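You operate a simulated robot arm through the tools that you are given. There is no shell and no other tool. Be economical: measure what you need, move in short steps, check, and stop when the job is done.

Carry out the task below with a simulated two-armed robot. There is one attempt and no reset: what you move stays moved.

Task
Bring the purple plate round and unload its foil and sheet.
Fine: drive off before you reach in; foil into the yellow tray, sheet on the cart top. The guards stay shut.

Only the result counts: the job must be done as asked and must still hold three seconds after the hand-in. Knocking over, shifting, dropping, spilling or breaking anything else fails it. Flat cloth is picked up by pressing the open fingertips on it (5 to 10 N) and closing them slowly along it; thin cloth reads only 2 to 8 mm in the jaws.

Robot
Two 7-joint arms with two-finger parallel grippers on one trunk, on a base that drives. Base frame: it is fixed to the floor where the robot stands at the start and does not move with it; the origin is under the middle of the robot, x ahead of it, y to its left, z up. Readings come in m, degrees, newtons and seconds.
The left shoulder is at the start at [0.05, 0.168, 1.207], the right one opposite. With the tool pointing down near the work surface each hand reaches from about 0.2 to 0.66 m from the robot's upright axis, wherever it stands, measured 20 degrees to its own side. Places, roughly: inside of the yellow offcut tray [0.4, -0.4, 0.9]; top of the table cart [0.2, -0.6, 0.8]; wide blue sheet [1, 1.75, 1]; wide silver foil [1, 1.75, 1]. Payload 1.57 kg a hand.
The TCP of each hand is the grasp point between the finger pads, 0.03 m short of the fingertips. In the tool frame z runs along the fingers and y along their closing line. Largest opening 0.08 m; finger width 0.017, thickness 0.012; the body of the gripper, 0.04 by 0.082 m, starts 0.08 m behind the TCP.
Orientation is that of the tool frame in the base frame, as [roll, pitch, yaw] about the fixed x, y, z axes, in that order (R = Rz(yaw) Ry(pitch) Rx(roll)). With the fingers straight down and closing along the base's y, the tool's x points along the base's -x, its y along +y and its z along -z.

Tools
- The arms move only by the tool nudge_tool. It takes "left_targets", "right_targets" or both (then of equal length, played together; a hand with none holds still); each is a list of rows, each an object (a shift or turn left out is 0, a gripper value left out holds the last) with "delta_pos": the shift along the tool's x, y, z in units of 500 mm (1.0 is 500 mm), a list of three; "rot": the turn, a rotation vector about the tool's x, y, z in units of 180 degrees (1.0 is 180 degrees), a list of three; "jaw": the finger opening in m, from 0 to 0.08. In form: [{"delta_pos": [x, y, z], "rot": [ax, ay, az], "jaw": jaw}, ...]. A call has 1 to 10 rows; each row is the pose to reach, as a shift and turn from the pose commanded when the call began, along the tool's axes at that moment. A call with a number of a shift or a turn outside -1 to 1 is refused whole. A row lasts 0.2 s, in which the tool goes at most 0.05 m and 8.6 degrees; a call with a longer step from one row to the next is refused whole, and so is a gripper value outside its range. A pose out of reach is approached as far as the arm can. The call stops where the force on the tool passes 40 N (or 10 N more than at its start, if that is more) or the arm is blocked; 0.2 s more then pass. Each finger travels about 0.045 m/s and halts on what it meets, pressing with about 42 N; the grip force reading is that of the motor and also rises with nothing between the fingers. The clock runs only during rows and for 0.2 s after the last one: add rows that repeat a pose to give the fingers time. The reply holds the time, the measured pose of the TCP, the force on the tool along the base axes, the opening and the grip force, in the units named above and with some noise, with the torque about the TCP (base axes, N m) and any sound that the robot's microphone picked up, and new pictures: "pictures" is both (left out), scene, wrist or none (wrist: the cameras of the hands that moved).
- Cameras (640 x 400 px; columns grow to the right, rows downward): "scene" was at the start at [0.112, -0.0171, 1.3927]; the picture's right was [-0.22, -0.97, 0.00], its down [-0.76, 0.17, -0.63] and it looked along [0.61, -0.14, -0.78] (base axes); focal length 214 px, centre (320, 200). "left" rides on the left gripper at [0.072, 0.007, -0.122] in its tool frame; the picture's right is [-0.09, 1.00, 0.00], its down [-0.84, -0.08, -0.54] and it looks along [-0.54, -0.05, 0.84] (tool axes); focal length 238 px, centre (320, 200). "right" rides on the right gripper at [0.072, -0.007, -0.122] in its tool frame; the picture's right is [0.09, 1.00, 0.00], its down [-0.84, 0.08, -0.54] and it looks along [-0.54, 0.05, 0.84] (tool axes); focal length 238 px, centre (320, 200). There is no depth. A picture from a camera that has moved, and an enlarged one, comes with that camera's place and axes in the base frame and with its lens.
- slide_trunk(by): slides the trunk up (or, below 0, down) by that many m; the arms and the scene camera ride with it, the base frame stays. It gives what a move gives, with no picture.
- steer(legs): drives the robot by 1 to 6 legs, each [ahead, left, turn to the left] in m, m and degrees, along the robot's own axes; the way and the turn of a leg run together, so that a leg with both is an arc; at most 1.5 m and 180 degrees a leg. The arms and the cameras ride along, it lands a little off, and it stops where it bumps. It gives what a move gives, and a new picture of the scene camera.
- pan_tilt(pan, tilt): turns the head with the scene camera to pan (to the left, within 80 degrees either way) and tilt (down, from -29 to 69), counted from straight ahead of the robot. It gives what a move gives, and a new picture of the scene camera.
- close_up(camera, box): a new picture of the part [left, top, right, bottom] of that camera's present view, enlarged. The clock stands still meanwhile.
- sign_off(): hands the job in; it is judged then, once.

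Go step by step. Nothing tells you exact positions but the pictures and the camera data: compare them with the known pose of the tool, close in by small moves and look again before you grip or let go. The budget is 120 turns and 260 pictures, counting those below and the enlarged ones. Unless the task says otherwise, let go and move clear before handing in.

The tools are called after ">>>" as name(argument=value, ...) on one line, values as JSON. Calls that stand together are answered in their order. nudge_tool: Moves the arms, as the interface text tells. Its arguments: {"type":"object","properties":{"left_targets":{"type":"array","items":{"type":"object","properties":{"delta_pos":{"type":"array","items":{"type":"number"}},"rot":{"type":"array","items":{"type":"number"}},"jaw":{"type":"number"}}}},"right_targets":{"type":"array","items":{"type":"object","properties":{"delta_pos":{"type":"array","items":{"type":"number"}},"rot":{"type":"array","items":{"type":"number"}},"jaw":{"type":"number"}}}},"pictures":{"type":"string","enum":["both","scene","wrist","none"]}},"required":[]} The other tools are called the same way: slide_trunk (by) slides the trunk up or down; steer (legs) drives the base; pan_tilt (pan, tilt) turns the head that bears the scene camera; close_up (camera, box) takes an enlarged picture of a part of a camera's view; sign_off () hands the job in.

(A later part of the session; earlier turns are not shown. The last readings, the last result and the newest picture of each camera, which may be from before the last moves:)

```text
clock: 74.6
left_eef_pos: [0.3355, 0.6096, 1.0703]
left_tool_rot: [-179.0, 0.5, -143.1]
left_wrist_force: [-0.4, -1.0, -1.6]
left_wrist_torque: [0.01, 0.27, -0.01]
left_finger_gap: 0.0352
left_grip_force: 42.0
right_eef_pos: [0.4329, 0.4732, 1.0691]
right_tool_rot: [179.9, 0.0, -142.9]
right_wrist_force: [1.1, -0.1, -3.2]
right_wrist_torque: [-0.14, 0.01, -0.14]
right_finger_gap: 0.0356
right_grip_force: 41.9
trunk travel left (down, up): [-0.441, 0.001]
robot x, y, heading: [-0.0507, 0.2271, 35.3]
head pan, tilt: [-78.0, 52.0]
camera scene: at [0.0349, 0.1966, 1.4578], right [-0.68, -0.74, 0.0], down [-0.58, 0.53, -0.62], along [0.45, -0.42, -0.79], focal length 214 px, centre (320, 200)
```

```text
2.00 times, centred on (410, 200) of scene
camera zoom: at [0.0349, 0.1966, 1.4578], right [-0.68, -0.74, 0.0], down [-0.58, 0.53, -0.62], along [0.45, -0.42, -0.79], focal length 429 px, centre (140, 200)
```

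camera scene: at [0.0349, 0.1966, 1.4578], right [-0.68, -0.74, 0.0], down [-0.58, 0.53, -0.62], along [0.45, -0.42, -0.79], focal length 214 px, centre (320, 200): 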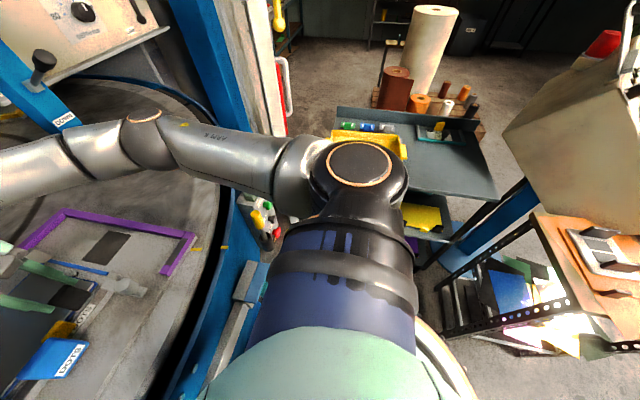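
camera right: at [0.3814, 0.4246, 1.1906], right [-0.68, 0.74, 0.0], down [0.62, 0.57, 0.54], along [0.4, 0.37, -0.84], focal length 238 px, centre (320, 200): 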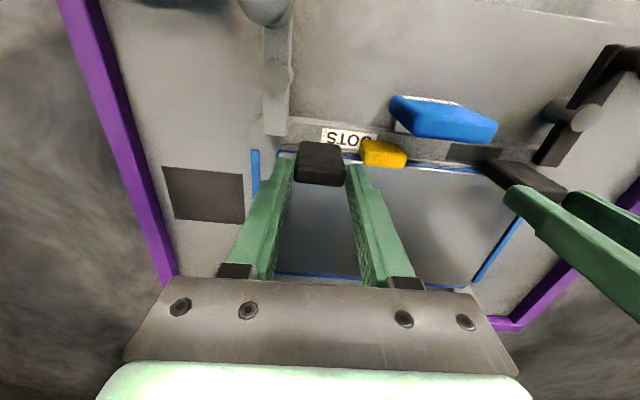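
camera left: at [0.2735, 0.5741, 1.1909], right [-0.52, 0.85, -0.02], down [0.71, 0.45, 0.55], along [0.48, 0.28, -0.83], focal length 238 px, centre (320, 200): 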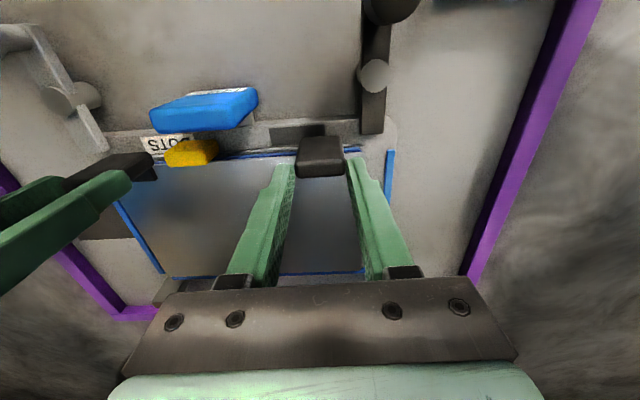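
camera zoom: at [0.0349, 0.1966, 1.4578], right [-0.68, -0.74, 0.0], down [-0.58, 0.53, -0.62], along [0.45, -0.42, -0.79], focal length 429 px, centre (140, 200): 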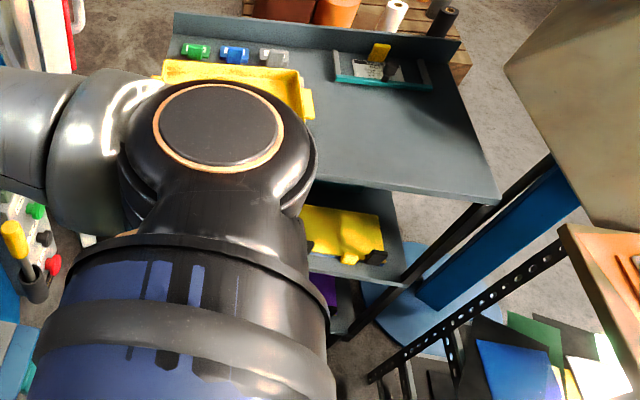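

The blocks resisted a straight pull. I'll release, re-grip the right block deep, and test gently with small steps while reading forces.

>>> nudge_tool(left_targets=[{"delta_pos": [0, 0, 0], "jaw": 0.06}, {"delta_pos": [0, 0, 0]}, {"delta_pos": [0, 0, 0]}, {"delta_pos": [0, 0, 0]}, {"delta_pos": [0, 0, 0]}, {"delta_pos": [0, 0, 0]}, {"delta_pos": [0, 0, 0]}, {"delta_pos": [0, 0, 0]}], right_targets=[{"delta_pos": [0, 0, 0], "jaw": 0.055}, {"delta_pos": [0, 0, 0]}, {"delta_pos": [0, 0, 0.03]}, {"delta_pos": [0, 0, 0.066]}, {"delta_pos": [0, 0, 0.066], "jaw": 0.0}, {"delta_pos": [0, 0, 0.066]}, {"delta_pos": [0, 0, 0.066]}, {"delta_pos": [0, 0, 0.066]}], pictures="none")

>>> nudge_tool(right_targets=[{"delta_pos": [0, 0, -0.006]}], pictures="none")

>>> nudge_tool(right_targets=[{"delta_pos": [0, 0, -0.01]}], pictures="wrist")

```text
clock: 76.4
left_eef_pos: [0.3349, 0.6106, 1.0712]
left_tool_rot: [-179.0, 0.7, -143.0]
left_wrist_force: [0.8, -0.2, -0.3]
left_wrist_torque: [0.0, 0.01, -0.01]
left_finger_gap: 0.0598
left_grip_force: 0.0
right_eef_pos: [0.4315, 0.4748, 1.0384]
right_tool_rot: [179.8, 0.4, -142.6]
right_wrist_force: [-4.5, 11.2, 18.2]
right_wrist_torque: [0.67, 0.17, 0.1]
right_finger_gap: 0.0359
right_grip_force: 40.3
trunk travel left (down, up): [-0.441, 0.001]
robot x, y, heading: [-0.052, 0.2239, 35.3]
head pan, tilt: [-78.0, 52.0]
```

```text
clock: 76.8
left_eef_pos: [0.3361, 0.6098, 1.0697]
left_tool_rot: [-178.9, 0.6, -143.1]
left_wrist_force: [-1.1, -0.1, 0.0]
left_wrist_torque: [-0.02, -0.03, 0.01]
left_finger_gap: 0.0602
left_grip_force: 0.0
right_eef_pos: [0.4322, 0.4743, 1.0394]
right_tool_rot: [180.0, 0.1, -142.8]
right_wrist_force: [-2.5, 4.7, 10.5]
right_wrist_torque: [1.19, 0.29, 0.11]
right_finger_gap: 0.0358
right_grip_force: 42.1
trunk travel left (down, up): [-0.441, 0.001]
robot x, y, heading: [-0.0496, 0.2257, 35.2]
head pan, tilt: [-78.0, 52.0]
```

```text
clock: 77.2
left_eef_pos: [0.3368, 0.6086, 1.0698]
left_tool_rot: [-179.0, 0.5, -143.1]
left_wrist_force: [0.0, 1.3, 0.1]
left_wrist_torque: [-0.01, -0.01, 0.0]
left_finger_gap: 0.06
left_grip_force: 0.1
right_eef_pos: [0.4353, 0.4696, 1.0427]
right_tool_rot: [-179.7, -0.2, -143.0]
right_wrist_force: [0.7, 0.5, 0.0]
right_wrist_torque: [-0.19, 0.04, 0.01]
right_finger_gap: 0.0358
right_grip_force: 42.0
trunk travel left (down, up): [-0.441, 0.001]
robot x, y, heading: [-0.0502, 0.2207, 35.5]
head pan, tilt: [-78.0, 52.0]
camera right: at [0.3825, 0.4228, 1.1637], right [-0.67, 0.74, -0.01], down [0.62, 0.57, 0.54], along [0.4, 0.36, -0.84], focal length 238 px, centre (320, 200)
```

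right: 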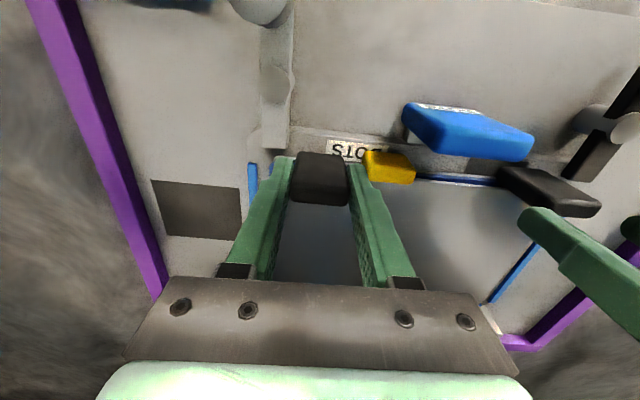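

>>> nudge_tool(right_targets=[{"delta_pos": [0, 0, -0.01]}], pictures="none")

>>> nudge_tool(right_targets=[{"delta_pos": [0, 0, -0.01]}], pictures="wrist")

>>> nudge_tool(right_targets=[{"delta_pos": [0, 0, -0.012]}], pictures="wrist")

```text
clock: 77.6
left_eef_pos: [0.337, 0.61, 1.0689]
left_tool_rot: [-179.0, 0.5, -143.2]
left_wrist_force: [-0.3, 0.3, 0.0]
left_wrist_torque: [-0.01, -0.03, 0.04]
left_finger_gap: 0.0603
left_grip_force: 0.1
right_eef_pos: [0.4324, 0.4731, 1.0484]
right_tool_rot: [-179.9, -0.1, -142.8]
right_wrist_force: [-0.8, -0.5, -1.6]
right_wrist_torque: [-0.19, 0.03, 0.08]
right_finger_gap: 0.0357
right_grip_force: 42.1
trunk travel left (down, up): [-0.441, 0.001]
robot x, y, heading: [-0.0496, 0.2222, 35.3]
head pan, tilt: [-78.0, 52.0]
```

```text
clock: 78.0
left_eef_pos: [0.3366, 0.6088, 1.0704]
left_tool_rot: [-179.0, 0.5, -143.1]
left_wrist_force: [0.2, 0.2, 0.0]
left_wrist_torque: [0.01, 0.04, 0.01]
left_finger_gap: 0.0603
left_grip_force: 0.0
right_eef_pos: [0.4332, 0.4737, 1.0547]
right_tool_rot: [-180.0, -0.1, -142.6]
right_wrist_force: [0.0, -0.1, -1.7]
right_wrist_torque: [-0.21, 0.0, 0.0]
right_finger_gap: 0.0358
right_grip_force: 41.5
trunk travel left (down, up): [-0.441, 0.001]
robot x, y, heading: [-0.0515, 0.2233, 35.3]
head pan, tilt: [-78.0, 52.0]
camera right: at [0.381, 0.4245, 1.1758], right [-0.68, 0.74, 0.0], down [0.62, 0.57, 0.54], along [0.4, 0.37, -0.84], focal length 238 px, centre (320, 200)
```

right: 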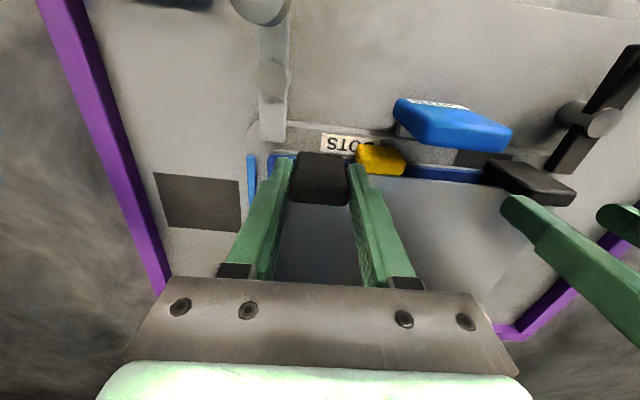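

```text
clock: 78.4
left_eef_pos: [0.3364, 0.61, 1.0685]
left_tool_rot: [-179.0, 0.5, -143.0]
left_wrist_force: [0.6, 0.4, 1.2]
left_wrist_torque: [0.02, 0.0, 0.01]
left_finger_gap: 0.0598
left_grip_force: 0.0
right_eef_pos: [0.4329, 0.4727, 1.06]
right_tool_rot: [-179.9, 0.0, -142.7]
right_wrist_force: [-0.5, -0.2, -2.2]
right_wrist_torque: [-0.17, 0.04, 0.02]
right_finger_gap: 0.0358
right_grip_force: 41.8
trunk travel left (down, up): [-0.441, 0.001]
robot x, y, heading: [-0.0519, 0.2245, 35.3]
head pan, tilt: [-78.0, 52.0]
camera right: at [0.3811, 0.4244, 1.1816], right [-0.68, 0.74, 0.0], down [0.62, 0.57, 0.54], along [0.4, 0.37, -0.84], focal length 238 px, centre (320, 200)
```

right: 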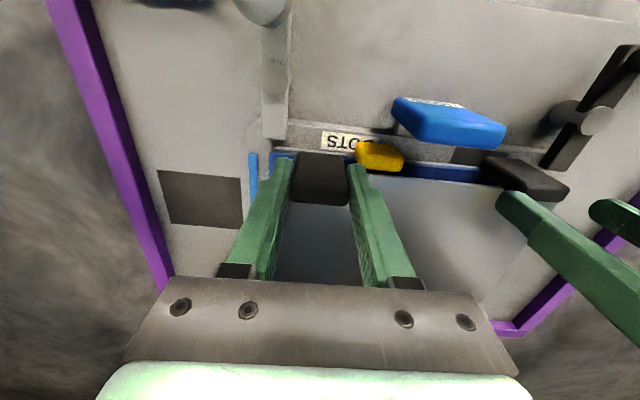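

Now it works: the foil (with its black grips) rises with the hand and the blue sheet shows beneath it; pull ≈2 N. I'll set the right side back down, grip the left block equally deep, and lift both slowly.

>>> nudge_tool(left_targets=[{"delta_pos": [0, 0, 0]}, {"delta_pos": [0, 0, 0]}, {"delta_pos": [0, 0, 0.029]}, {"delta_pos": [0, 0, 0.057]}, {"delta_pos": [0, 0, 0.057], "jaw": 0.0}, {"delta_pos": [0, 0, 0.057]}, {"delta_pos": [0, 0, 0.057]}, {"delta_pos": [0, 0, 0.057]}, {"delta_pos": [0, 0, 0.057]}], right_targets=[{"delta_pos": [0, 0, 0.017]}, {"delta_pos": [0, 0, 0.034]}, {"delta_pos": [0, 0, 0.034]}, {"delta_pos": [0, 0, 0.034]}, {"delta_pos": [0, 0, 0.034]}, {"delta_pos": [0, 0, 0.034]}, {"delta_pos": [0, 0, 0.034]}, {"delta_pos": [0, 0, 0.034]}, {"delta_pos": [0, 0, 0.034]}], pictures="none")

>>> pan_tilt(pan=0, tilt=45)

>>> nudge_tool(left_targets=[{"delta_pos": [0, 0, -0.01]}, {"delta_pos": [0, 0, -0.02]}, {"delta_pos": [0, 0, -0.03]}, {"delta_pos": [0, 0, -0.04]}, {"delta_pos": [0, 0, -0.05]}], right_targets=[{"delta_pos": [0, 0, -0.01]}, {"delta_pos": [0, 0, -0.02]}, {"delta_pos": [0, 0, -0.03]}, {"delta_pos": [0, 0, -0.04]}, {"delta_pos": [0, 0, -0.05]}], pictures="both")

```text
clock: 80.4
left_eef_pos: [0.3361, 0.6099, 1.0414]
left_tool_rot: [-179.0, 0.5, -143.1]
left_wrist_force: [0.8, -1.4, 1.0]
left_wrist_torque: [0.19, 0.03, -0.14]
left_finger_gap: 0.0355
left_grip_force: 41.8
right_eef_pos: [0.4333, 0.4733, 1.0425]
right_tool_rot: [179.9, 0.0, -142.6]
right_wrist_force: [-1.0, 0.6, -2.4]
right_wrist_torque: [-0.19, 0.01, -0.01]
right_finger_gap: 0.0358
right_grip_force: 42.6
trunk travel left (down, up): [-0.441, 0.001]
robot x, y, heading: [-0.0465, 0.223, 35.5]
head pan, tilt: [-78.0, 52.0]
```

```text
clock: 81.9
left_eef_pos: [0.3368, 0.6096, 1.0415]
left_tool_rot: [-179.0, 0.5, -143.1]
left_wrist_force: [-0.9, -0.6, 1.6]
left_wrist_torque: [0.23, 0.13, -0.04]
left_finger_gap: 0.0354
left_grip_force: 41.9
right_eef_pos: [0.4336, 0.4743, 1.0437]
right_tool_rot: [-180.0, 0.1, -142.6]
right_wrist_force: [-0.1, 0.7, -2.7]
right_wrist_torque: [-0.18, 0.01, -0.01]
right_finger_gap: 0.0357
right_grip_force: 41.9
trunk travel left (down, up): [-0.441, 0.001]
robot x, y, heading: [-0.0526, 0.2247, 35.3]
head pan, tilt: [0.0, 45.0]
camera scene: at [0.0458, 0.2941, 1.4673], right [0.58, -0.82, 0.0], down [-0.58, -0.41, -0.71], along [0.58, 0.41, -0.71], focal length 214 px, centre (320, 200)
```

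scene: 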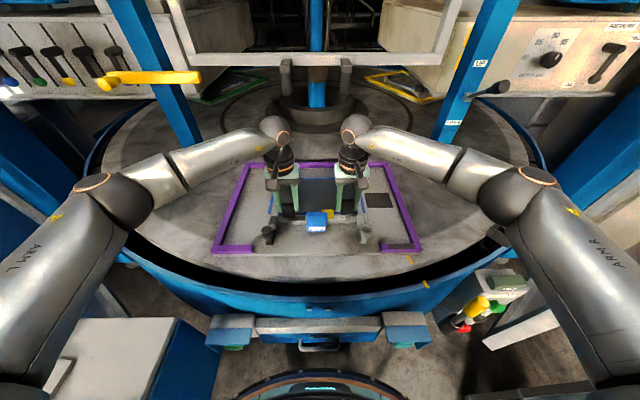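

```text
clock: 83.1
left_eef_pos: [0.3365, 0.6088, 1.0667]
left_tool_rot: [-179.1, 0.5, -143.1]
left_wrist_force: [-0.1, 1.0, -2.5]
left_wrist_torque: [0.06, 0.19, -0.01]
left_finger_gap: 0.0354
left_grip_force: 42.4
right_eef_pos: [0.4334, 0.4725, 1.0692]
right_tool_rot: [-180.0, -0.1, -142.8]
right_wrist_force: [-0.3, -0.2, -1.3]
right_wrist_torque: [-0.19, 0.01, -0.01]
right_finger_gap: 0.0356
right_grip_force: 41.8
trunk travel left (down, up): [-0.441, 0.001]
robot x, y, heading: [-0.0492, 0.2236, 35.0]
head pan, tilt: [0.0, 45.0]
camera scene: at [0.046, 0.2944, 1.4673], right [0.58, -0.82, 0.0], down [-0.58, -0.41, -0.71], along [0.58, 0.41, -0.71], focal length 214 px, centre (320, 200)
camera right: at [0.3813, 0.4244, 1.1898], right [-0.68, 0.74, 0.0], down [0.62, 0.57, 0.54], along [0.4, 0.37, -0.84], focal length 238 px, centre (320, 200)
camera left: at [0.2735, 0.5738, 1.188], right [-0.52, 0.85, -0.02], down [0.71, 0.45, 0.55], along [0.48, 0.28, -0.83], focal length 238 px, centre (320, 200)
```

scene: 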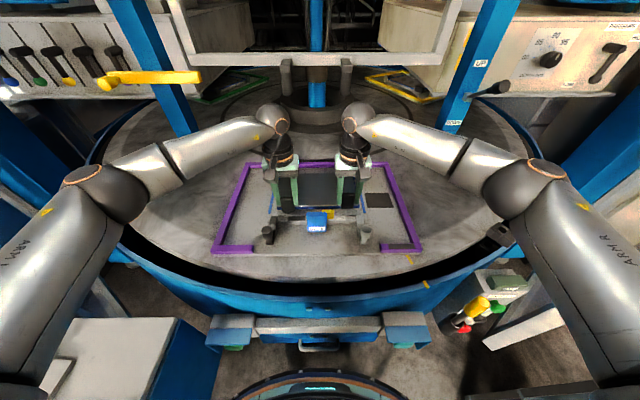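
right: 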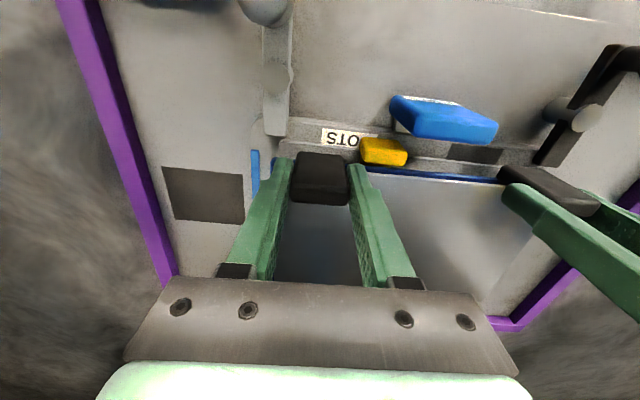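
left: 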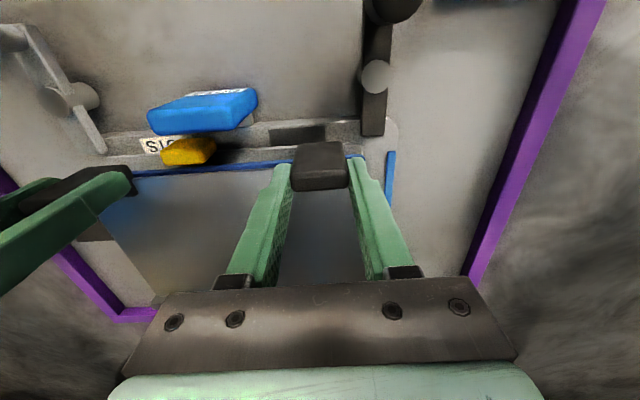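

>>> close_up(camera="scene", box=[240, 140, 400, 260])

>>> close_up(camera="left", box=[100, 80, 430, 300])

```text
3.33 times, centred on (320, 200) of scene
camera zoom: at [0.046, 0.2944, 1.4673], right [0.58, -0.82, 0.0], down [-0.58, -0.41, -0.71], along [0.58, 0.41, -0.71], focal length 715 px, centre (320, 200)
```

zoom: 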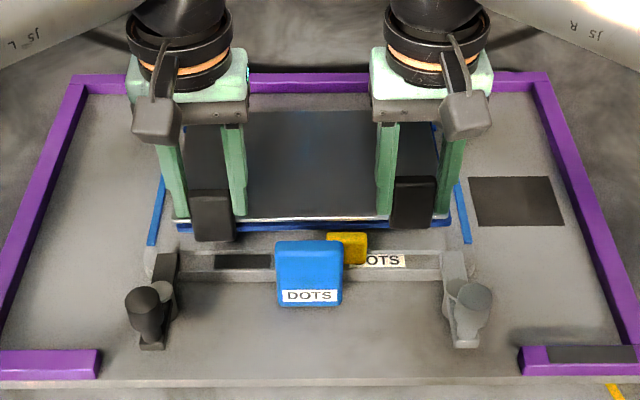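

```text
1.82 times, centred on (265, 190) of left
camera zoom: at [0.2735, 0.5738, 1.188], right [-0.52, 0.85, -0.02], down [0.71, 0.45, 0.55], along [0.48, 0.28, -0.83], focal length 433 px, centre (420, 218)
```

zoom: 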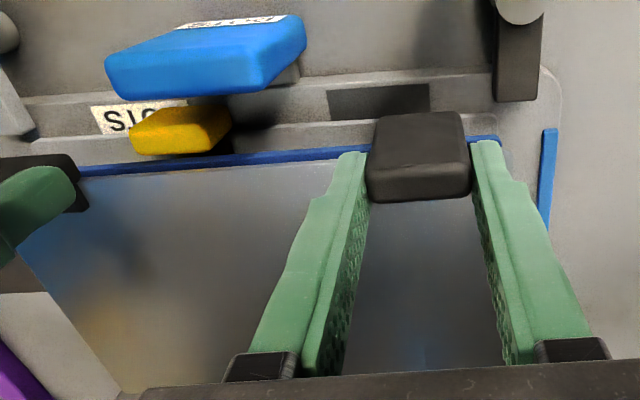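

With both grips raised, the blue sheet came up together with the foil, while with the right grip alone it stayed down. I suspect the left grip belongs to the sheet; lowering the left only to test.

>>> nudge_tool(left_targets=[{"delta_pos": [0, 0, 0.015]}, {"delta_pos": [0, 0, 0.03]}, {"delta_pos": [0, 0, 0.046]}], pictures="wrist")

>>> close_up(camera="scene", box=[240, 140, 400, 260])

>>> close_up(camera="right", box=[230, 110, 560, 300])

```text
clock: 83.9
left_eef_pos: [0.3382, 0.609, 1.0458]
left_tool_rot: [-178.8, 0.7, -143.3]
left_wrist_force: [-1.0, -5.5, 15.2]
left_wrist_torque: [-0.38, -0.08, -0.19]
left_finger_gap: 0.0358
left_grip_force: 41.6
right_eef_pos: [0.4342, 0.4728, 1.0649]
right_tool_rot: [-179.8, -0.2, -142.8]
right_wrist_force: [0.3, 5.1, -18.6]
right_wrist_torque: [-1.96, -1.3, -0.51]
right_finger_gap: 0.0361
right_grip_force: 41.6
trunk travel left (down, up): [-0.441, 0.001]
robot x, y, heading: [-0.0501, 0.2242, 35.2]
head pan, tilt: [0.0, 45.0]
camera left: at [0.2743, 0.5731, 1.1662], right [-0.52, 0.85, -0.02], down [0.7, 0.44, 0.55], along [0.48, 0.27, -0.83], focal length 238 px, centre (320, 200)
```

left: 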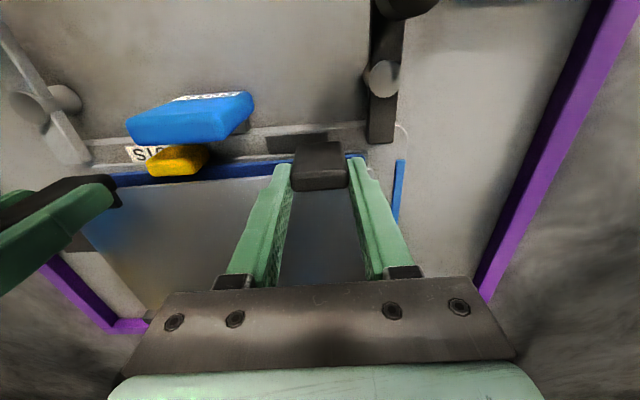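

```text
3.33 times, centred on (320, 200) of scene
camera zoom: at [0.0461, 0.2945, 1.4673], right [0.58, -0.82, 0.0], down [-0.58, -0.41, -0.71], along [0.58, 0.41, -0.71], focal length 715 px, centre (320, 200)
```

zoom: 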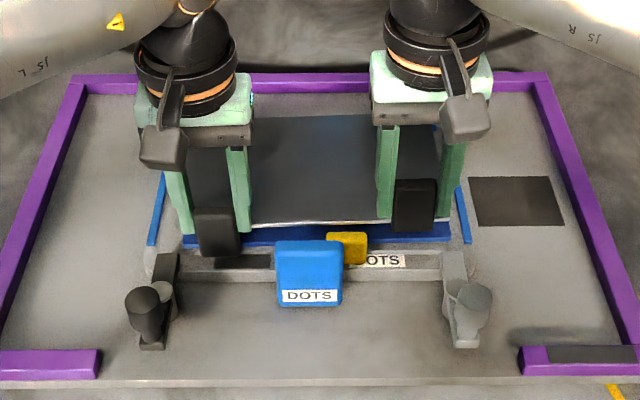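

```text
1.94 times, centred on (395, 205) of right
camera zoom: at [0.3814, 0.4243, 1.1874], right [-0.68, 0.74, 0.0], down [0.62, 0.57, 0.54], along [0.4, 0.36, -0.84], focal length 462 px, centre (174, 190)
```

zoom: 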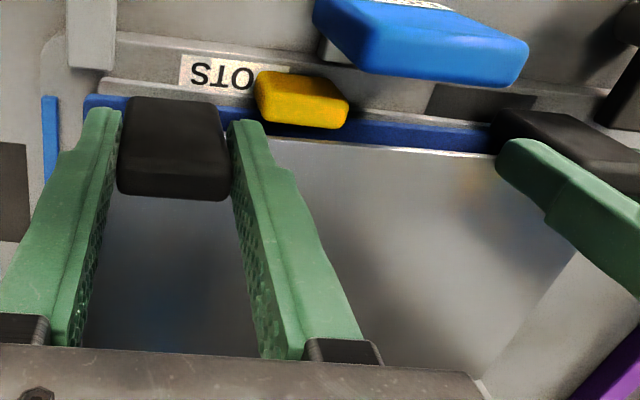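

The sheet dropped back onto the bed and the foil stays up. I'll raise the left again slowly and see whether the sheet stays down.

>>> nudge_tool(left_targets=[{"delta_pos": [0, 0, -0.012]}, {"delta_pos": [0, 0, -0.024]}, {"delta_pos": [0, 0, -0.036]}, {"delta_pos": [0, 0, -0.042]}], pictures="wrist")

>>> close_up(camera="scene", box=[240, 140, 400, 260])

```text
clock: 84.9
left_eef_pos: [0.3366, 0.6104, 1.0629]
left_tool_rot: [-179.2, 0.4, -143.1]
left_wrist_force: [-0.1, 0.0, -1.0]
left_wrist_torque: [0.08, 0.24, 0.04]
left_finger_gap: 0.0354
left_grip_force: 42.0
right_eef_pos: [0.4336, 0.472, 1.0693]
right_tool_rot: [179.9, 0.1, -142.7]
right_wrist_force: [-0.4, 0.1, -2.2]
right_wrist_torque: [-0.19, 0.01, 0.0]
right_finger_gap: 0.0356
right_grip_force: 42.0
trunk travel left (down, up): [-0.441, 0.001]
robot x, y, heading: [-0.0511, 0.2218, 35.3]
head pan, tilt: [0.0, 45.0]
camera left: at [0.2734, 0.5744, 1.1852], right [-0.52, 0.85, -0.02], down [0.71, 0.45, 0.55], along [0.48, 0.28, -0.83], focal length 238 px, centre (320, 200)
```

left: 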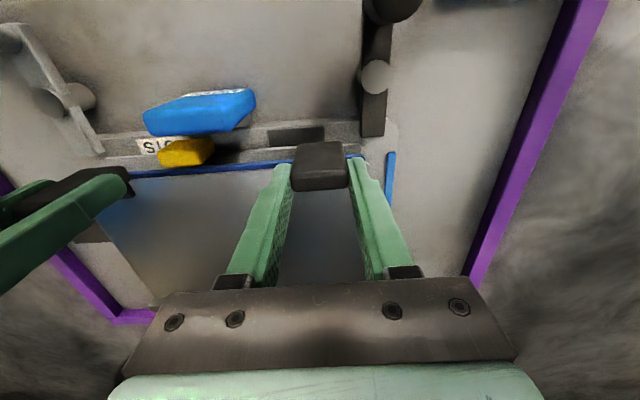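

```text
3.33 times, centred on (320, 200) of scene
camera zoom: at [0.0461, 0.2945, 1.4673], right [0.58, -0.82, 0.0], down [-0.58, -0.41, -0.71], along [0.58, 0.41, -0.71], focal length 715 px, centre (320, 200)
```

zoom: 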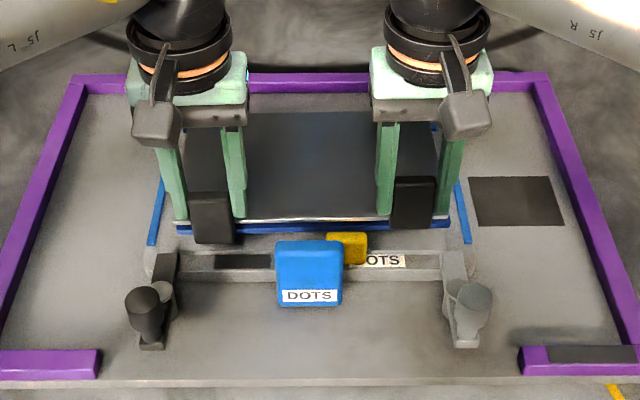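

Confirmed: left grip = sheet, right grip = foil. I'll set the sheet down, release the left hand and lift it clear, then take the foil with the right alone.

>>> nudge_tool(left_targets=[{"delta_pos": [0, 0, 0.012]}, {"delta_pos": [0, 0, 0.024]}, {"delta_pos": [0, 0, 0.034]}, {"delta_pos": [0, 0, 0.034], "jaw": 0.06}, {"delta_pos": [0, 0, 0.034]}, {"delta_pos": [0, 0, 0.034]}, {"delta_pos": [0, 0, -0.03]}, {"delta_pos": [0, 0, -0.12]}, {"delta_pos": [0, 0, -0.2]}], pictures="wrist")

>>> close_up(camera="scene", box=[240, 140, 400, 260])

```text
clock: 86.9
left_eef_pos: [0.3343, 0.6097, 1.1647]
left_tool_rot: [-179.1, 0.5, -143.0]
left_wrist_force: [-0.5, -0.1, -0.3]
left_wrist_torque: [0.02, -0.04, -0.04]
left_finger_gap: 0.06
left_grip_force: 0.0
right_eef_pos: [0.4329, 0.4732, 1.0694]
right_tool_rot: [179.8, 0.2, -142.8]
right_wrist_force: [0.0, 0.1, -1.3]
right_wrist_torque: [-0.22, 0.02, 0.02]
right_finger_gap: 0.0356
right_grip_force: 42.7
trunk travel left (down, up): [-0.441, 0.001]
robot x, y, heading: [-0.0517, 0.2264, 35.0]
head pan, tilt: [0.0, 45.0]
camera left: at [0.2716, 0.5745, 1.2868], right [-0.52, 0.85, -0.02], down [0.71, 0.44, 0.55], along [0.48, 0.28, -0.83], focal length 238 px, centre (320, 200)
```

left: 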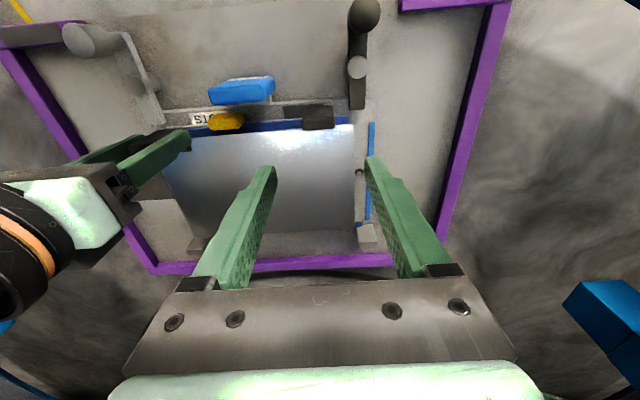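

```text
3.33 times, centred on (320, 200) of scene
camera zoom: at [0.0457, 0.2938, 1.4673], right [0.58, -0.82, 0.0], down [-0.58, -0.41, -0.71], along [0.58, 0.41, -0.71], focal length 715 px, centre (320, 200)
```

zoom: 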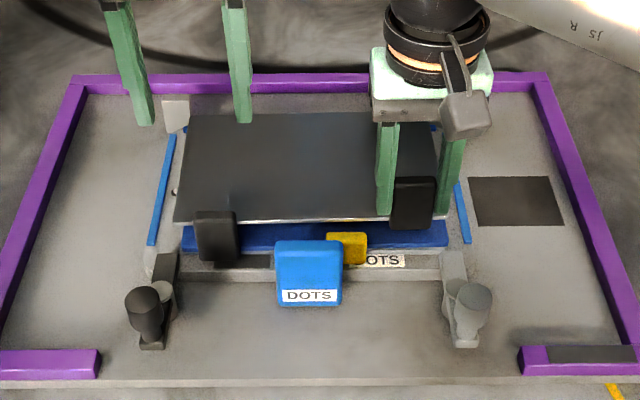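

The foil is free and carried by the right hand; the sheet with the other black grip stays on the bed. Moving the left hand out of the way, then raising and retracting the foil.

>>> nudge_tool(left_targets=[{"delta_pos": [0.02, 0.05, -0.08]}, {"delta_pos": [0.07, 0.1, -0.14]}, {"delta_pos": [0.13, 0.16, -0.18]}, {"delta_pos": [0.19, 0.22, -0.22]}, {"delta_pos": [0.25, 0.28, -0.26]}, {"delta_pos": [0.31, 0.34, -0.28]}, {"delta_pos": [0.36, 0.4, -0.3]}], pictures="none")

>>> nudge_tool(right_targets=[{"delta_pos": [0, 0, -0.03]}, {"delta_pos": [0, 0, -0.06]}, {"delta_pos": [0, 0, -0.1]}, {"delta_pos": [0, 0, -0.14]}, {"delta_pos": [0, 0, -0.18]}, {"delta_pos": [0, 0, -0.22]}, {"delta_pos": [0.04, 0, -0.25]}, {"delta_pos": [0.09, 0, -0.28]}, {"delta_pos": [0.14, 0, -0.3]}, {"delta_pos": [0.19, 0, -0.3]}], pictures="both")

```text
clock: 88.5
left_eef_pos: [0.0665, 0.6635, 1.3099]
left_tool_rot: [-179.0, 0.5, -143.1]
left_wrist_force: [-0.5, -0.9, -0.5]
left_wrist_torque: [-0.01, -0.02, -0.03]
left_finger_gap: 0.06
left_grip_force: 0.1
right_eef_pos: [0.4334, 0.4734, 1.0687]
right_tool_rot: [-179.9, 0.0, -142.7]
right_wrist_force: [0.7, -0.2, -0.9]
right_wrist_torque: [-0.17, 0.0, 0.02]
right_finger_gap: 0.0355
right_grip_force: 41.9
trunk travel left (down, up): [-0.441, 0.001]
robot x, y, heading: [-0.0502, 0.2228, 35.2]
head pan, tilt: [0.0, 45.0]
```

```text
clock: 90.7
left_eef_pos: [0.0682, 0.6617, 1.3101]
left_tool_rot: [-179.0, 0.4, -143.2]
left_wrist_force: [-0.3, 0.5, -0.1]
left_wrist_torque: [-0.01, 0.01, -0.01]
left_finger_gap: 0.0601
left_grip_force: 0.1
right_eef_pos: [0.3563, 0.4155, 1.22]
right_tool_rot: [179.9, 0.0, -142.8]
right_wrist_force: [0.0, -0.2, -2.1]
right_wrist_torque: [-0.18, 0.01, 0.0]
right_finger_gap: 0.0354
right_grip_force: 42.6
trunk travel left (down, up): [-0.441, 0.001]
robot x, y, heading: [-0.0504, 0.2276, 35.2]
head pan, tilt: [0.0, 45.0]
camera scene: at [0.0457, 0.2939, 1.4674], right [0.58, -0.82, 0.0], down [-0.58, -0.41, -0.71], along [0.58, 0.41, -0.71], focal length 214 px, centre (320, 200)
camera right: at [0.3049, 0.3672, 1.3404], right [-0.68, 0.74, 0.0], down [0.62, 0.57, 0.54], along [0.4, 0.37, -0.84], focal length 238 px, centre (320, 200)
```

scene: 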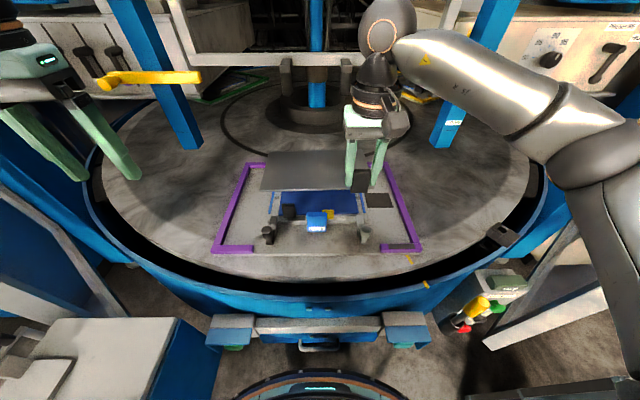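
right: 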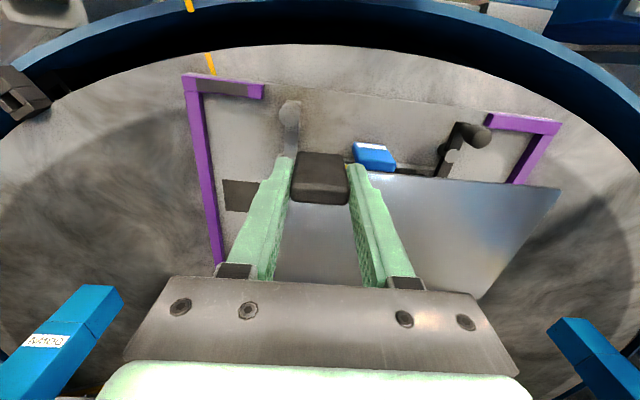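

Foil is level and secure. Backing away, then turning right toward the cart.

>>> steer(legs=[[-0.16, 0, 0]])

>>> steer(legs=[[0, 0, -45]])

>>> steer(legs=[[0, 0, -45]])

```text
clock: 92.1
left_eef_pos: [-0.0617, 0.5709, 1.3096]
left_tool_rot: [-179.1, 0.5, -143.1]
left_wrist_force: [0.3, 0.1, -0.3]
left_wrist_torque: [0.0, -0.03, -0.02]
left_finger_gap: 0.0599
left_grip_force: 0.0
right_eef_pos: [0.2263, 0.3237, 1.2177]
right_tool_rot: [-179.9, 0.1, -142.7]
right_wrist_force: [-0.5, -0.7, -1.3]
right_wrist_torque: [-0.21, 0.02, 0.03]
right_finger_gap: 0.0354
right_grip_force: 41.9
trunk travel left (down, up): [-0.441, 0.001]
robot x, y, heading: [-0.1823, 0.1342, 35.5]
head pan, tilt: [0.0, 45.0]
camera scene: at [-0.0859, 0.2011, 1.4674], right [0.58, -0.82, 0.0], down [-0.58, -0.41, -0.71], along [0.58, 0.41, -0.71], focal length 214 px, centre (320, 200)
```

scene: 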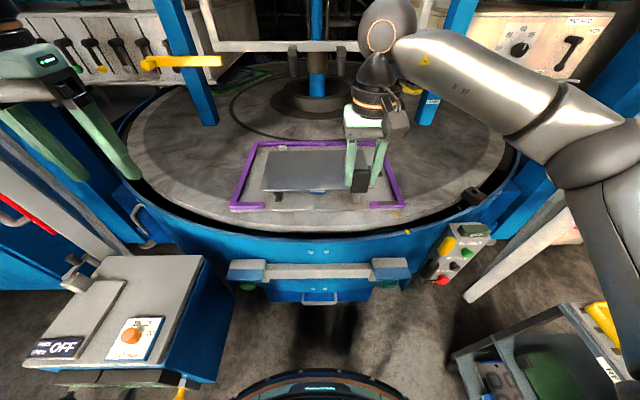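

```text
clock: 94.6
left_eef_pos: [0.213, 0.358, 1.3088]
left_tool_rot: [-179.0, 0.4, 171.9]
left_wrist_force: [-0.2, 0.3, 0.4]
left_wrist_torque: [0.0, 0.0, 0.04]
left_finger_gap: 0.0598
left_grip_force: 0.1
right_eef_pos: [0.2422, -0.0219, 1.2181]
right_tool_rot: [-180.0, 0.1, 172.2]
right_wrist_force: [0.7, 0.2, -2.3]
right_wrist_torque: [-0.11, 0.16, 0.0]
right_finger_gap: 0.0354
right_grip_force: 41.7
trunk travel left (down, up): [-0.441, 0.001]
robot x, y, heading: [-0.1848, 0.1296, -9.7]
head pan, tilt: [0.0, 45.0]
camera scene: at [-0.0646, 0.1106, 1.4673], right [-0.17, -0.99, 0.0], down [-0.7, 0.12, -0.71], along [0.7, -0.12, -0.71], focal length 214 px, centre (320, 200)
```

scene: 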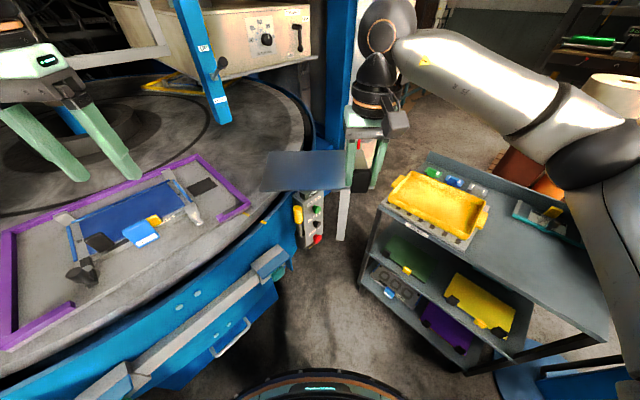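

```text
clock: 97.0
left_eef_pos: [0.2574, 0.0129, 1.3099]
left_tool_rot: [-179.0, 0.5, 127.1]
left_wrist_force: [-0.6, -1.0, 0.2]
left_wrist_torque: [0.01, -0.01, 0.01]
left_finger_gap: 0.06
left_grip_force: 0.0
right_eef_pos: [0.0104, -0.2763, 1.2182]
right_tool_rot: [179.9, 0.0, 127.5]
right_wrist_force: [-0.9, 0.8, -2.0]
right_wrist_torque: [0.02, 0.21, -0.01]
right_finger_gap: 0.0354
right_grip_force: 42.0
trunk travel left (down, up): [-0.441, 0.001]
robot x, y, heading: [-0.181, 0.1339, -54.6]
head pan, tilt: [0.0, 45.0]
camera scene: at [-0.1139, 0.0323, 1.4673], right [-0.81, -0.58, 0.0], down [-0.41, 0.58, -0.71], along [0.41, -0.58, -0.71], focal length 214 px, centre (320, 200)
```

scene: 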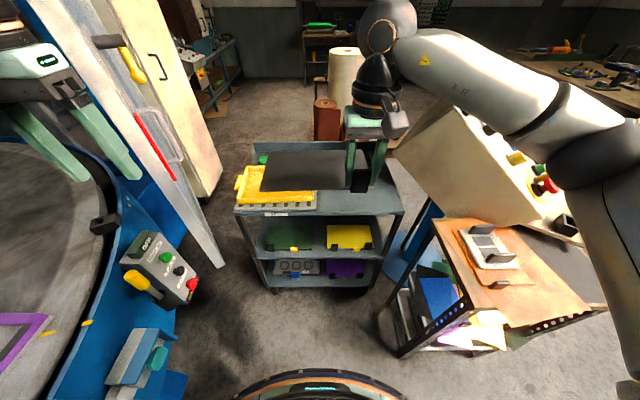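

Facing the cart squarely. I'll tuck the left hand a little (to clear the guard post), then drive in toward the cart.

>>> nudge_tool(left_targets=[{"delta_pos": [0.05, -0.05, -0.02]}, {"delta_pos": [0.1, -0.1, -0.04]}, {"delta_pos": [0.15, -0.15, -0.06]}, {"delta_pos": [0.2, -0.2, -0.08]}], pictures="none")

>>> steer(legs=[[0.1, 0.1, 0]])

>>> pan_tilt(pan=50, tilt=30)

```text
clock: 98.0
left_eef_pos: [0.1157, 0.0329, 1.3505]
left_tool_rot: [-179.1, 0.5, 127.2]
left_wrist_force: [0.1, 1.2, 0.8]
left_wrist_torque: [0.03, -0.03, -0.01]
left_finger_gap: 0.0599
left_grip_force: 0.0
right_eef_pos: [0.01, -0.2763, 1.2179]
right_tool_rot: [179.9, -0.1, 127.6]
right_wrist_force: [-1.2, 0.1, -2.2]
right_wrist_torque: [0.04, 0.22, -0.02]
right_finger_gap: 0.0353
right_grip_force: 41.8
trunk travel left (down, up): [-0.441, 0.001]
robot x, y, heading: [-0.1819, 0.1316, -54.3]
head pan, tilt: [0.0, 45.0]
```

```text
clock: 99.6
left_eef_pos: [0.2549, 0.0105, 1.3499]
left_tool_rot: [-179.0, 0.5, 127.1]
left_wrist_force: [0.8, 0.5, 0.0]
left_wrist_torque: [-0.03, 0.03, 0.0]
left_finger_gap: 0.0598
left_grip_force: 0.2
right_eef_pos: [0.1498, -0.2987, 1.2186]
right_tool_rot: [-180.0, 0.0, 127.5]
right_wrist_force: [0.7, -0.5, -2.2]
right_wrist_torque: [0.03, 0.22, 0.02]
right_finger_gap: 0.0354
right_grip_force: 41.2
trunk travel left (down, up): [-0.441, 0.001]
robot x, y, heading: [-0.0478, 0.1083, -54.5]
head pan, tilt: [0.0, 45.0]
camera scene: at [0.025, 0.0092, 1.4673], right [-0.81, -0.58, 0.0], down [-0.41, 0.58, -0.71], along [0.41, -0.58, -0.71], focal length 214 px, centre (320, 200)
```

scene: 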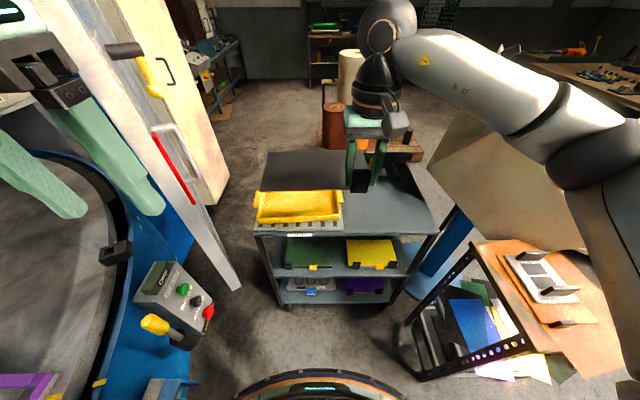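

```text
clock: 100.7
left_eef_pos: [0.2552, 0.0117, 1.3508]
left_tool_rot: [-179.0, 0.6, 127.1]
left_wrist_force: [1.4, 0.1, 0.1]
left_wrist_torque: [-0.02, 0.0, -0.03]
left_finger_gap: 0.0602
left_grip_force: 0.1
right_eef_pos: [0.1491, -0.2998, 1.2189]
right_tool_rot: [-180.0, 0.0, 127.5]
right_wrist_force: [-0.2, 0.3, -1.6]
right_wrist_torque: [0.01, 0.19, 0.02]
right_finger_gap: 0.0356
right_grip_force: 42.3
trunk travel left (down, up): [-0.441, 0.001]
robot x, y, heading: [-0.0433, 0.1019, -54.3]
head pan, tilt: [50.0, 30.0]
camera scene: at [0.0674, 0.0684, 1.4899], right [-0.08, -1.0, 0.0], down [-0.5, 0.04, -0.87], along [0.86, -0.07, -0.5], focal length 214 px, centre (320, 200)
```

scene: 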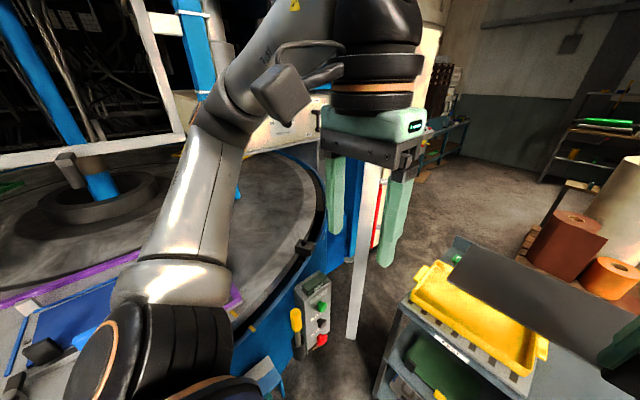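

Tray centre ≈(0.409,−0.397), axes at 36.9°, matching the foil's orientation now. Driving the rest of the way (0.075 ahead, 0.062 left).

>>> steer(legs=[[0.075, 0.062, 1.0]])

>>> pan_tilt(pan=10, tilt=55)

```text
clock: 102.0
left_eef_pos: [0.3509, -0.0062, 1.3495]
left_tool_rot: [-179.0, 0.6, 128.1]
left_wrist_force: [-0.6, 0.2, -1.2]
left_wrist_torque: [-0.01, 0.03, -0.02]
left_finger_gap: 0.0599
left_grip_force: 0.0
right_eef_pos: [0.2521, -0.3205, 1.2194]
right_tool_rot: [-180.0, 0.0, 128.5]
right_wrist_force: [0.2, 0.5, -1.2]
right_wrist_torque: [0.03, 0.19, 0.0]
right_finger_gap: 0.0356
right_grip_force: 42.0
trunk travel left (down, up): [-0.441, 0.001]
robot x, y, heading: [0.0535, 0.0836, -53.5]
head pan, tilt: [50.0, 30.0]
camera scene: at [0.1627, 0.0464, 1.4899], right [-0.06, -1.0, 0.0], down [-0.5, 0.03, -0.87], along [0.86, -0.05, -0.5], focal length 214 px, centre (320, 200)
```

scene: 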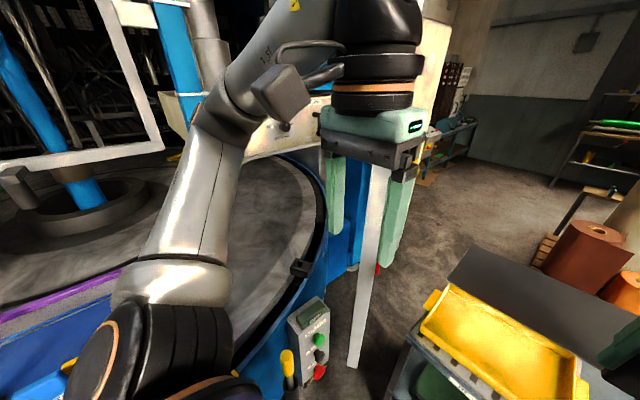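

```text
clock: 103.0
left_eef_pos: [0.3511, -0.0074, 1.35]
left_tool_rot: [-179.0, 0.4, 128.0]
left_wrist_force: [0.9, -0.9, -0.7]
left_wrist_torque: [-0.01, -0.02, -0.01]
left_finger_gap: 0.0599
left_grip_force: 0.0
right_eef_pos: [0.2507, -0.3206, 1.2192]
right_tool_rot: [-180.0, 0.1, 128.5]
right_wrist_force: [0.3, 0.3, -2.2]
right_wrist_torque: [-0.01, 0.21, 0.0]
right_finger_gap: 0.0356
right_grip_force: 42.0
trunk travel left (down, up): [-0.441, 0.001]
robot x, y, heading: [0.0508, 0.0859, -53.6]
head pan, tilt: [10.0, 55.0]
camera scene: at [0.1241, 0.0024, 1.4539], right [-0.69, -0.73, 0.0], down [-0.59, 0.56, -0.57], along [0.42, -0.39, -0.82], focal length 214 px, centre (320, 200)
```

scene: 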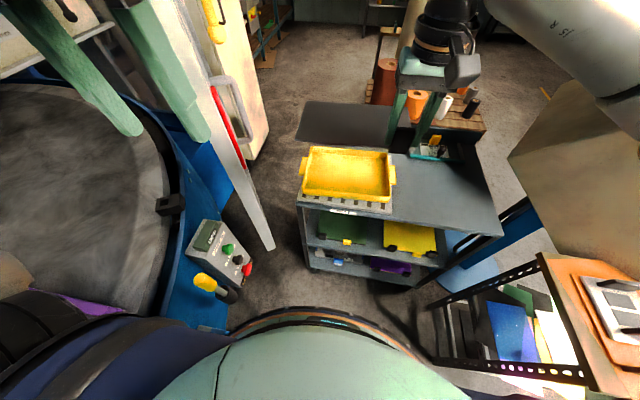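

>>> close_up(camera="scene", box=[270, 120, 430, 240])

```text
3.33 times, centred on (350, 180) of scene
camera zoom: at [0.1241, 0.0024, 1.4539], right [-0.69, -0.73, 0.0], down [-0.59, 0.56, -0.57], along [0.42, -0.39, -0.82], focal length 715 px, centre (220, 267)
```

zoom: 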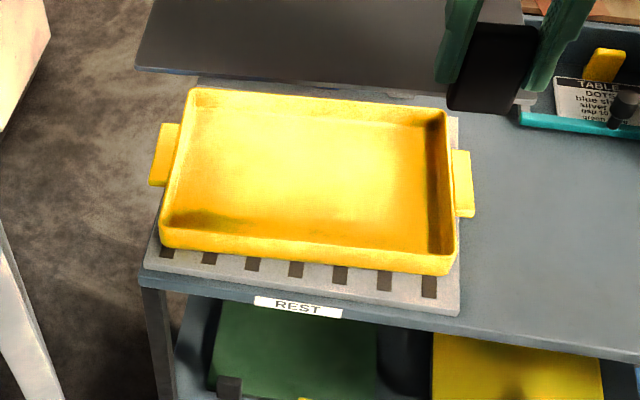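

There's a card on the cart worth reading.

>>> close_up(camera="scene", box=[395, 125, 445, 165])

>>> nudge_tool(right_targets=[{"delta_pos": [-0.03, 0, 0]}, {"delta_pos": [-0.06, 0, 0]}], pictures="wrist")

```text
10.00 times, centred on (420, 145) of scene
camera zoom: at [0.1241, 0.0024, 1.4539], right [-0.69, -0.73, 0.0], down [-0.59, 0.56, -0.57], along [0.42, -0.39, -0.82], focal length 2145 px, centre (-680, 750)
```

zoom: 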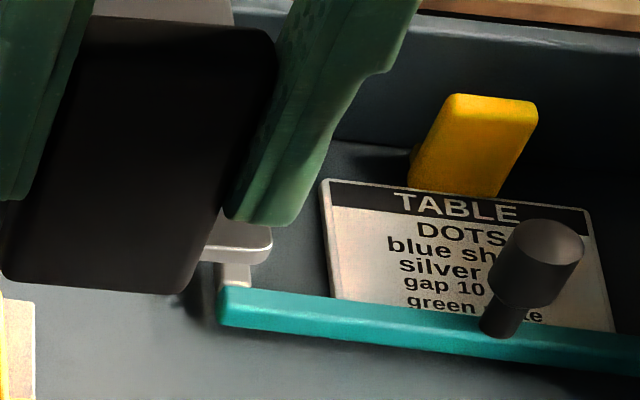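

```text
clock: 103.6
left_eef_pos: [0.3504, -0.0064, 1.3495]
left_tool_rot: [-179.0, 0.5, 128.0]
left_wrist_force: [0.1, -0.4, 0.7]
left_wrist_torque: [-0.01, -0.03, 0.0]
left_finger_gap: 0.0603
left_grip_force: 0.1
right_eef_pos: [0.2682, -0.3429, 1.2175]
right_tool_rot: [-179.9, 0.0, 128.5]
right_wrist_force: [0.1, -0.7, -1.8]
right_wrist_torque: [0.03, 0.22, 0.01]
right_finger_gap: 0.0356
right_grip_force: 42.2
trunk travel left (down, up): [-0.441, 0.001]
robot x, y, heading: [0.0548, 0.0836, -53.7]
head pan, tilt: [10.0, 55.0]
camera right: at [0.221, -0.2913, 1.3399], right [0.72, 0.69, 0.0], down [0.58, -0.61, 0.54], along [0.37, -0.39, -0.84], focal length 238 px, centre (320, 200)
```

right: 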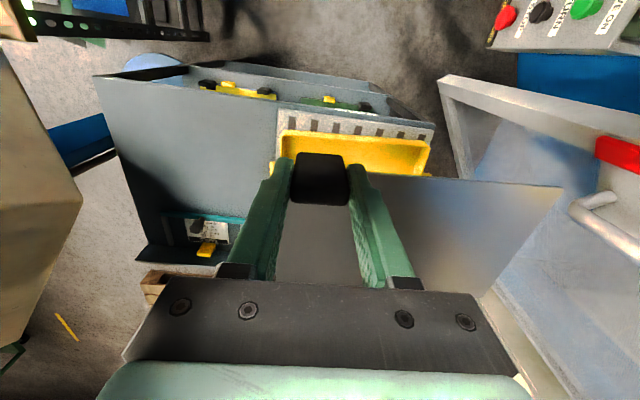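

The card is the next job's sheet, not relevant. Now aligning the foil over the tray and lowering to just above the rim.

>>> nudge_tool(right_targets=[{"delta_pos": [-0.04, -0.015, 0]}, {"delta_pos": [-0.085, -0.031, 0.02]}, {"delta_pos": [-0.085, -0.031, 0.09]}, {"delta_pos": [-0.085, -0.031, 0.16]}, {"delta_pos": [-0.085, -0.031, 0.23]}, {"delta_pos": [-0.085, -0.031, 0.3]}, {"delta_pos": [-0.085, -0.031, 0.34]}], pictures="both")

>>> close_up(camera="scene", box=[270, 120, 430, 240])

```text
clock: 105.2
left_eef_pos: [0.3501, -0.007, 1.35]
left_tool_rot: [-178.9, 0.4, 128.1]
left_wrist_force: [0.1, 0.0, -0.2]
left_wrist_torque: [0.01, 0.02, 0.01]
left_finger_gap: 0.0599
left_grip_force: 0.1
right_eef_pos: [0.2848, -0.3869, 1.0481]
right_tool_rot: [179.9, 0.1, 128.6]
right_wrist_force: [0.4, 0.0, -2.9]
right_wrist_torque: [-0.01, 0.18, 0.03]
right_finger_gap: 0.0355
right_grip_force: 41.8
trunk travel left (down, up): [-0.441, 0.001]
robot x, y, heading: [0.0513, 0.0833, -53.8]
head pan, tilt: [10.0, 55.0]
camera scene: at [0.124, 0.0023, 1.4539], right [-0.69, -0.73, 0.0], down [-0.59, 0.56, -0.57], along [0.42, -0.39, -0.82], focal length 214 px, centre (320, 200)
camera right: at [0.2343, -0.335, 1.169], right [0.72, 0.69, 0.0], down [0.58, -0.61, 0.54], along [0.38, -0.39, -0.84], focal length 238 px, centre (320, 200)
```

scene: 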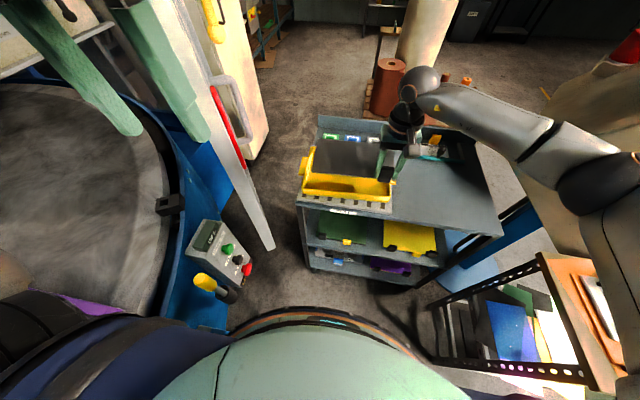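
right: 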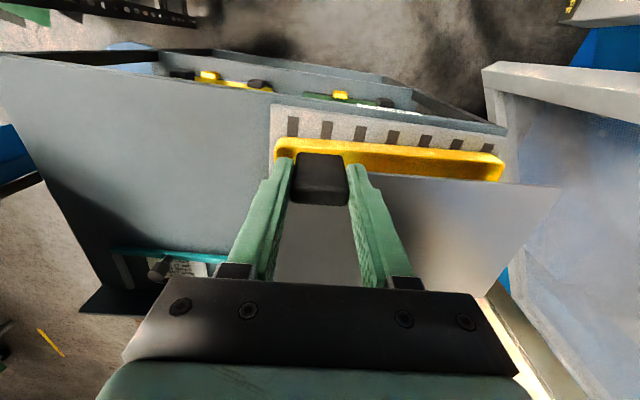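

```text
3.33 times, centred on (350, 180) of scene
camera zoom: at [0.124, 0.0023, 1.4539], right [-0.69, -0.73, 0.0], down [-0.59, 0.56, -0.57], along [0.42, -0.39, -0.82], focal length 715 px, centre (220, 267)
```

zoom: 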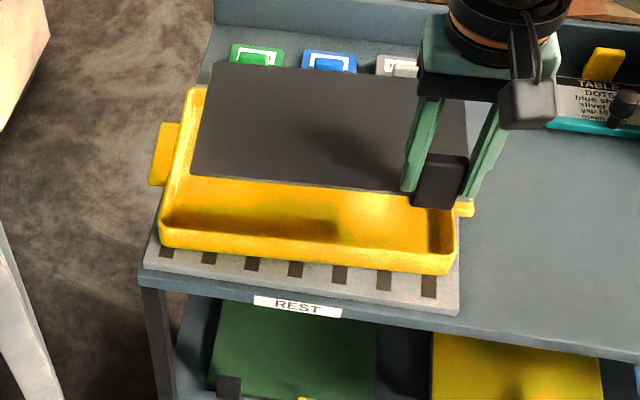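

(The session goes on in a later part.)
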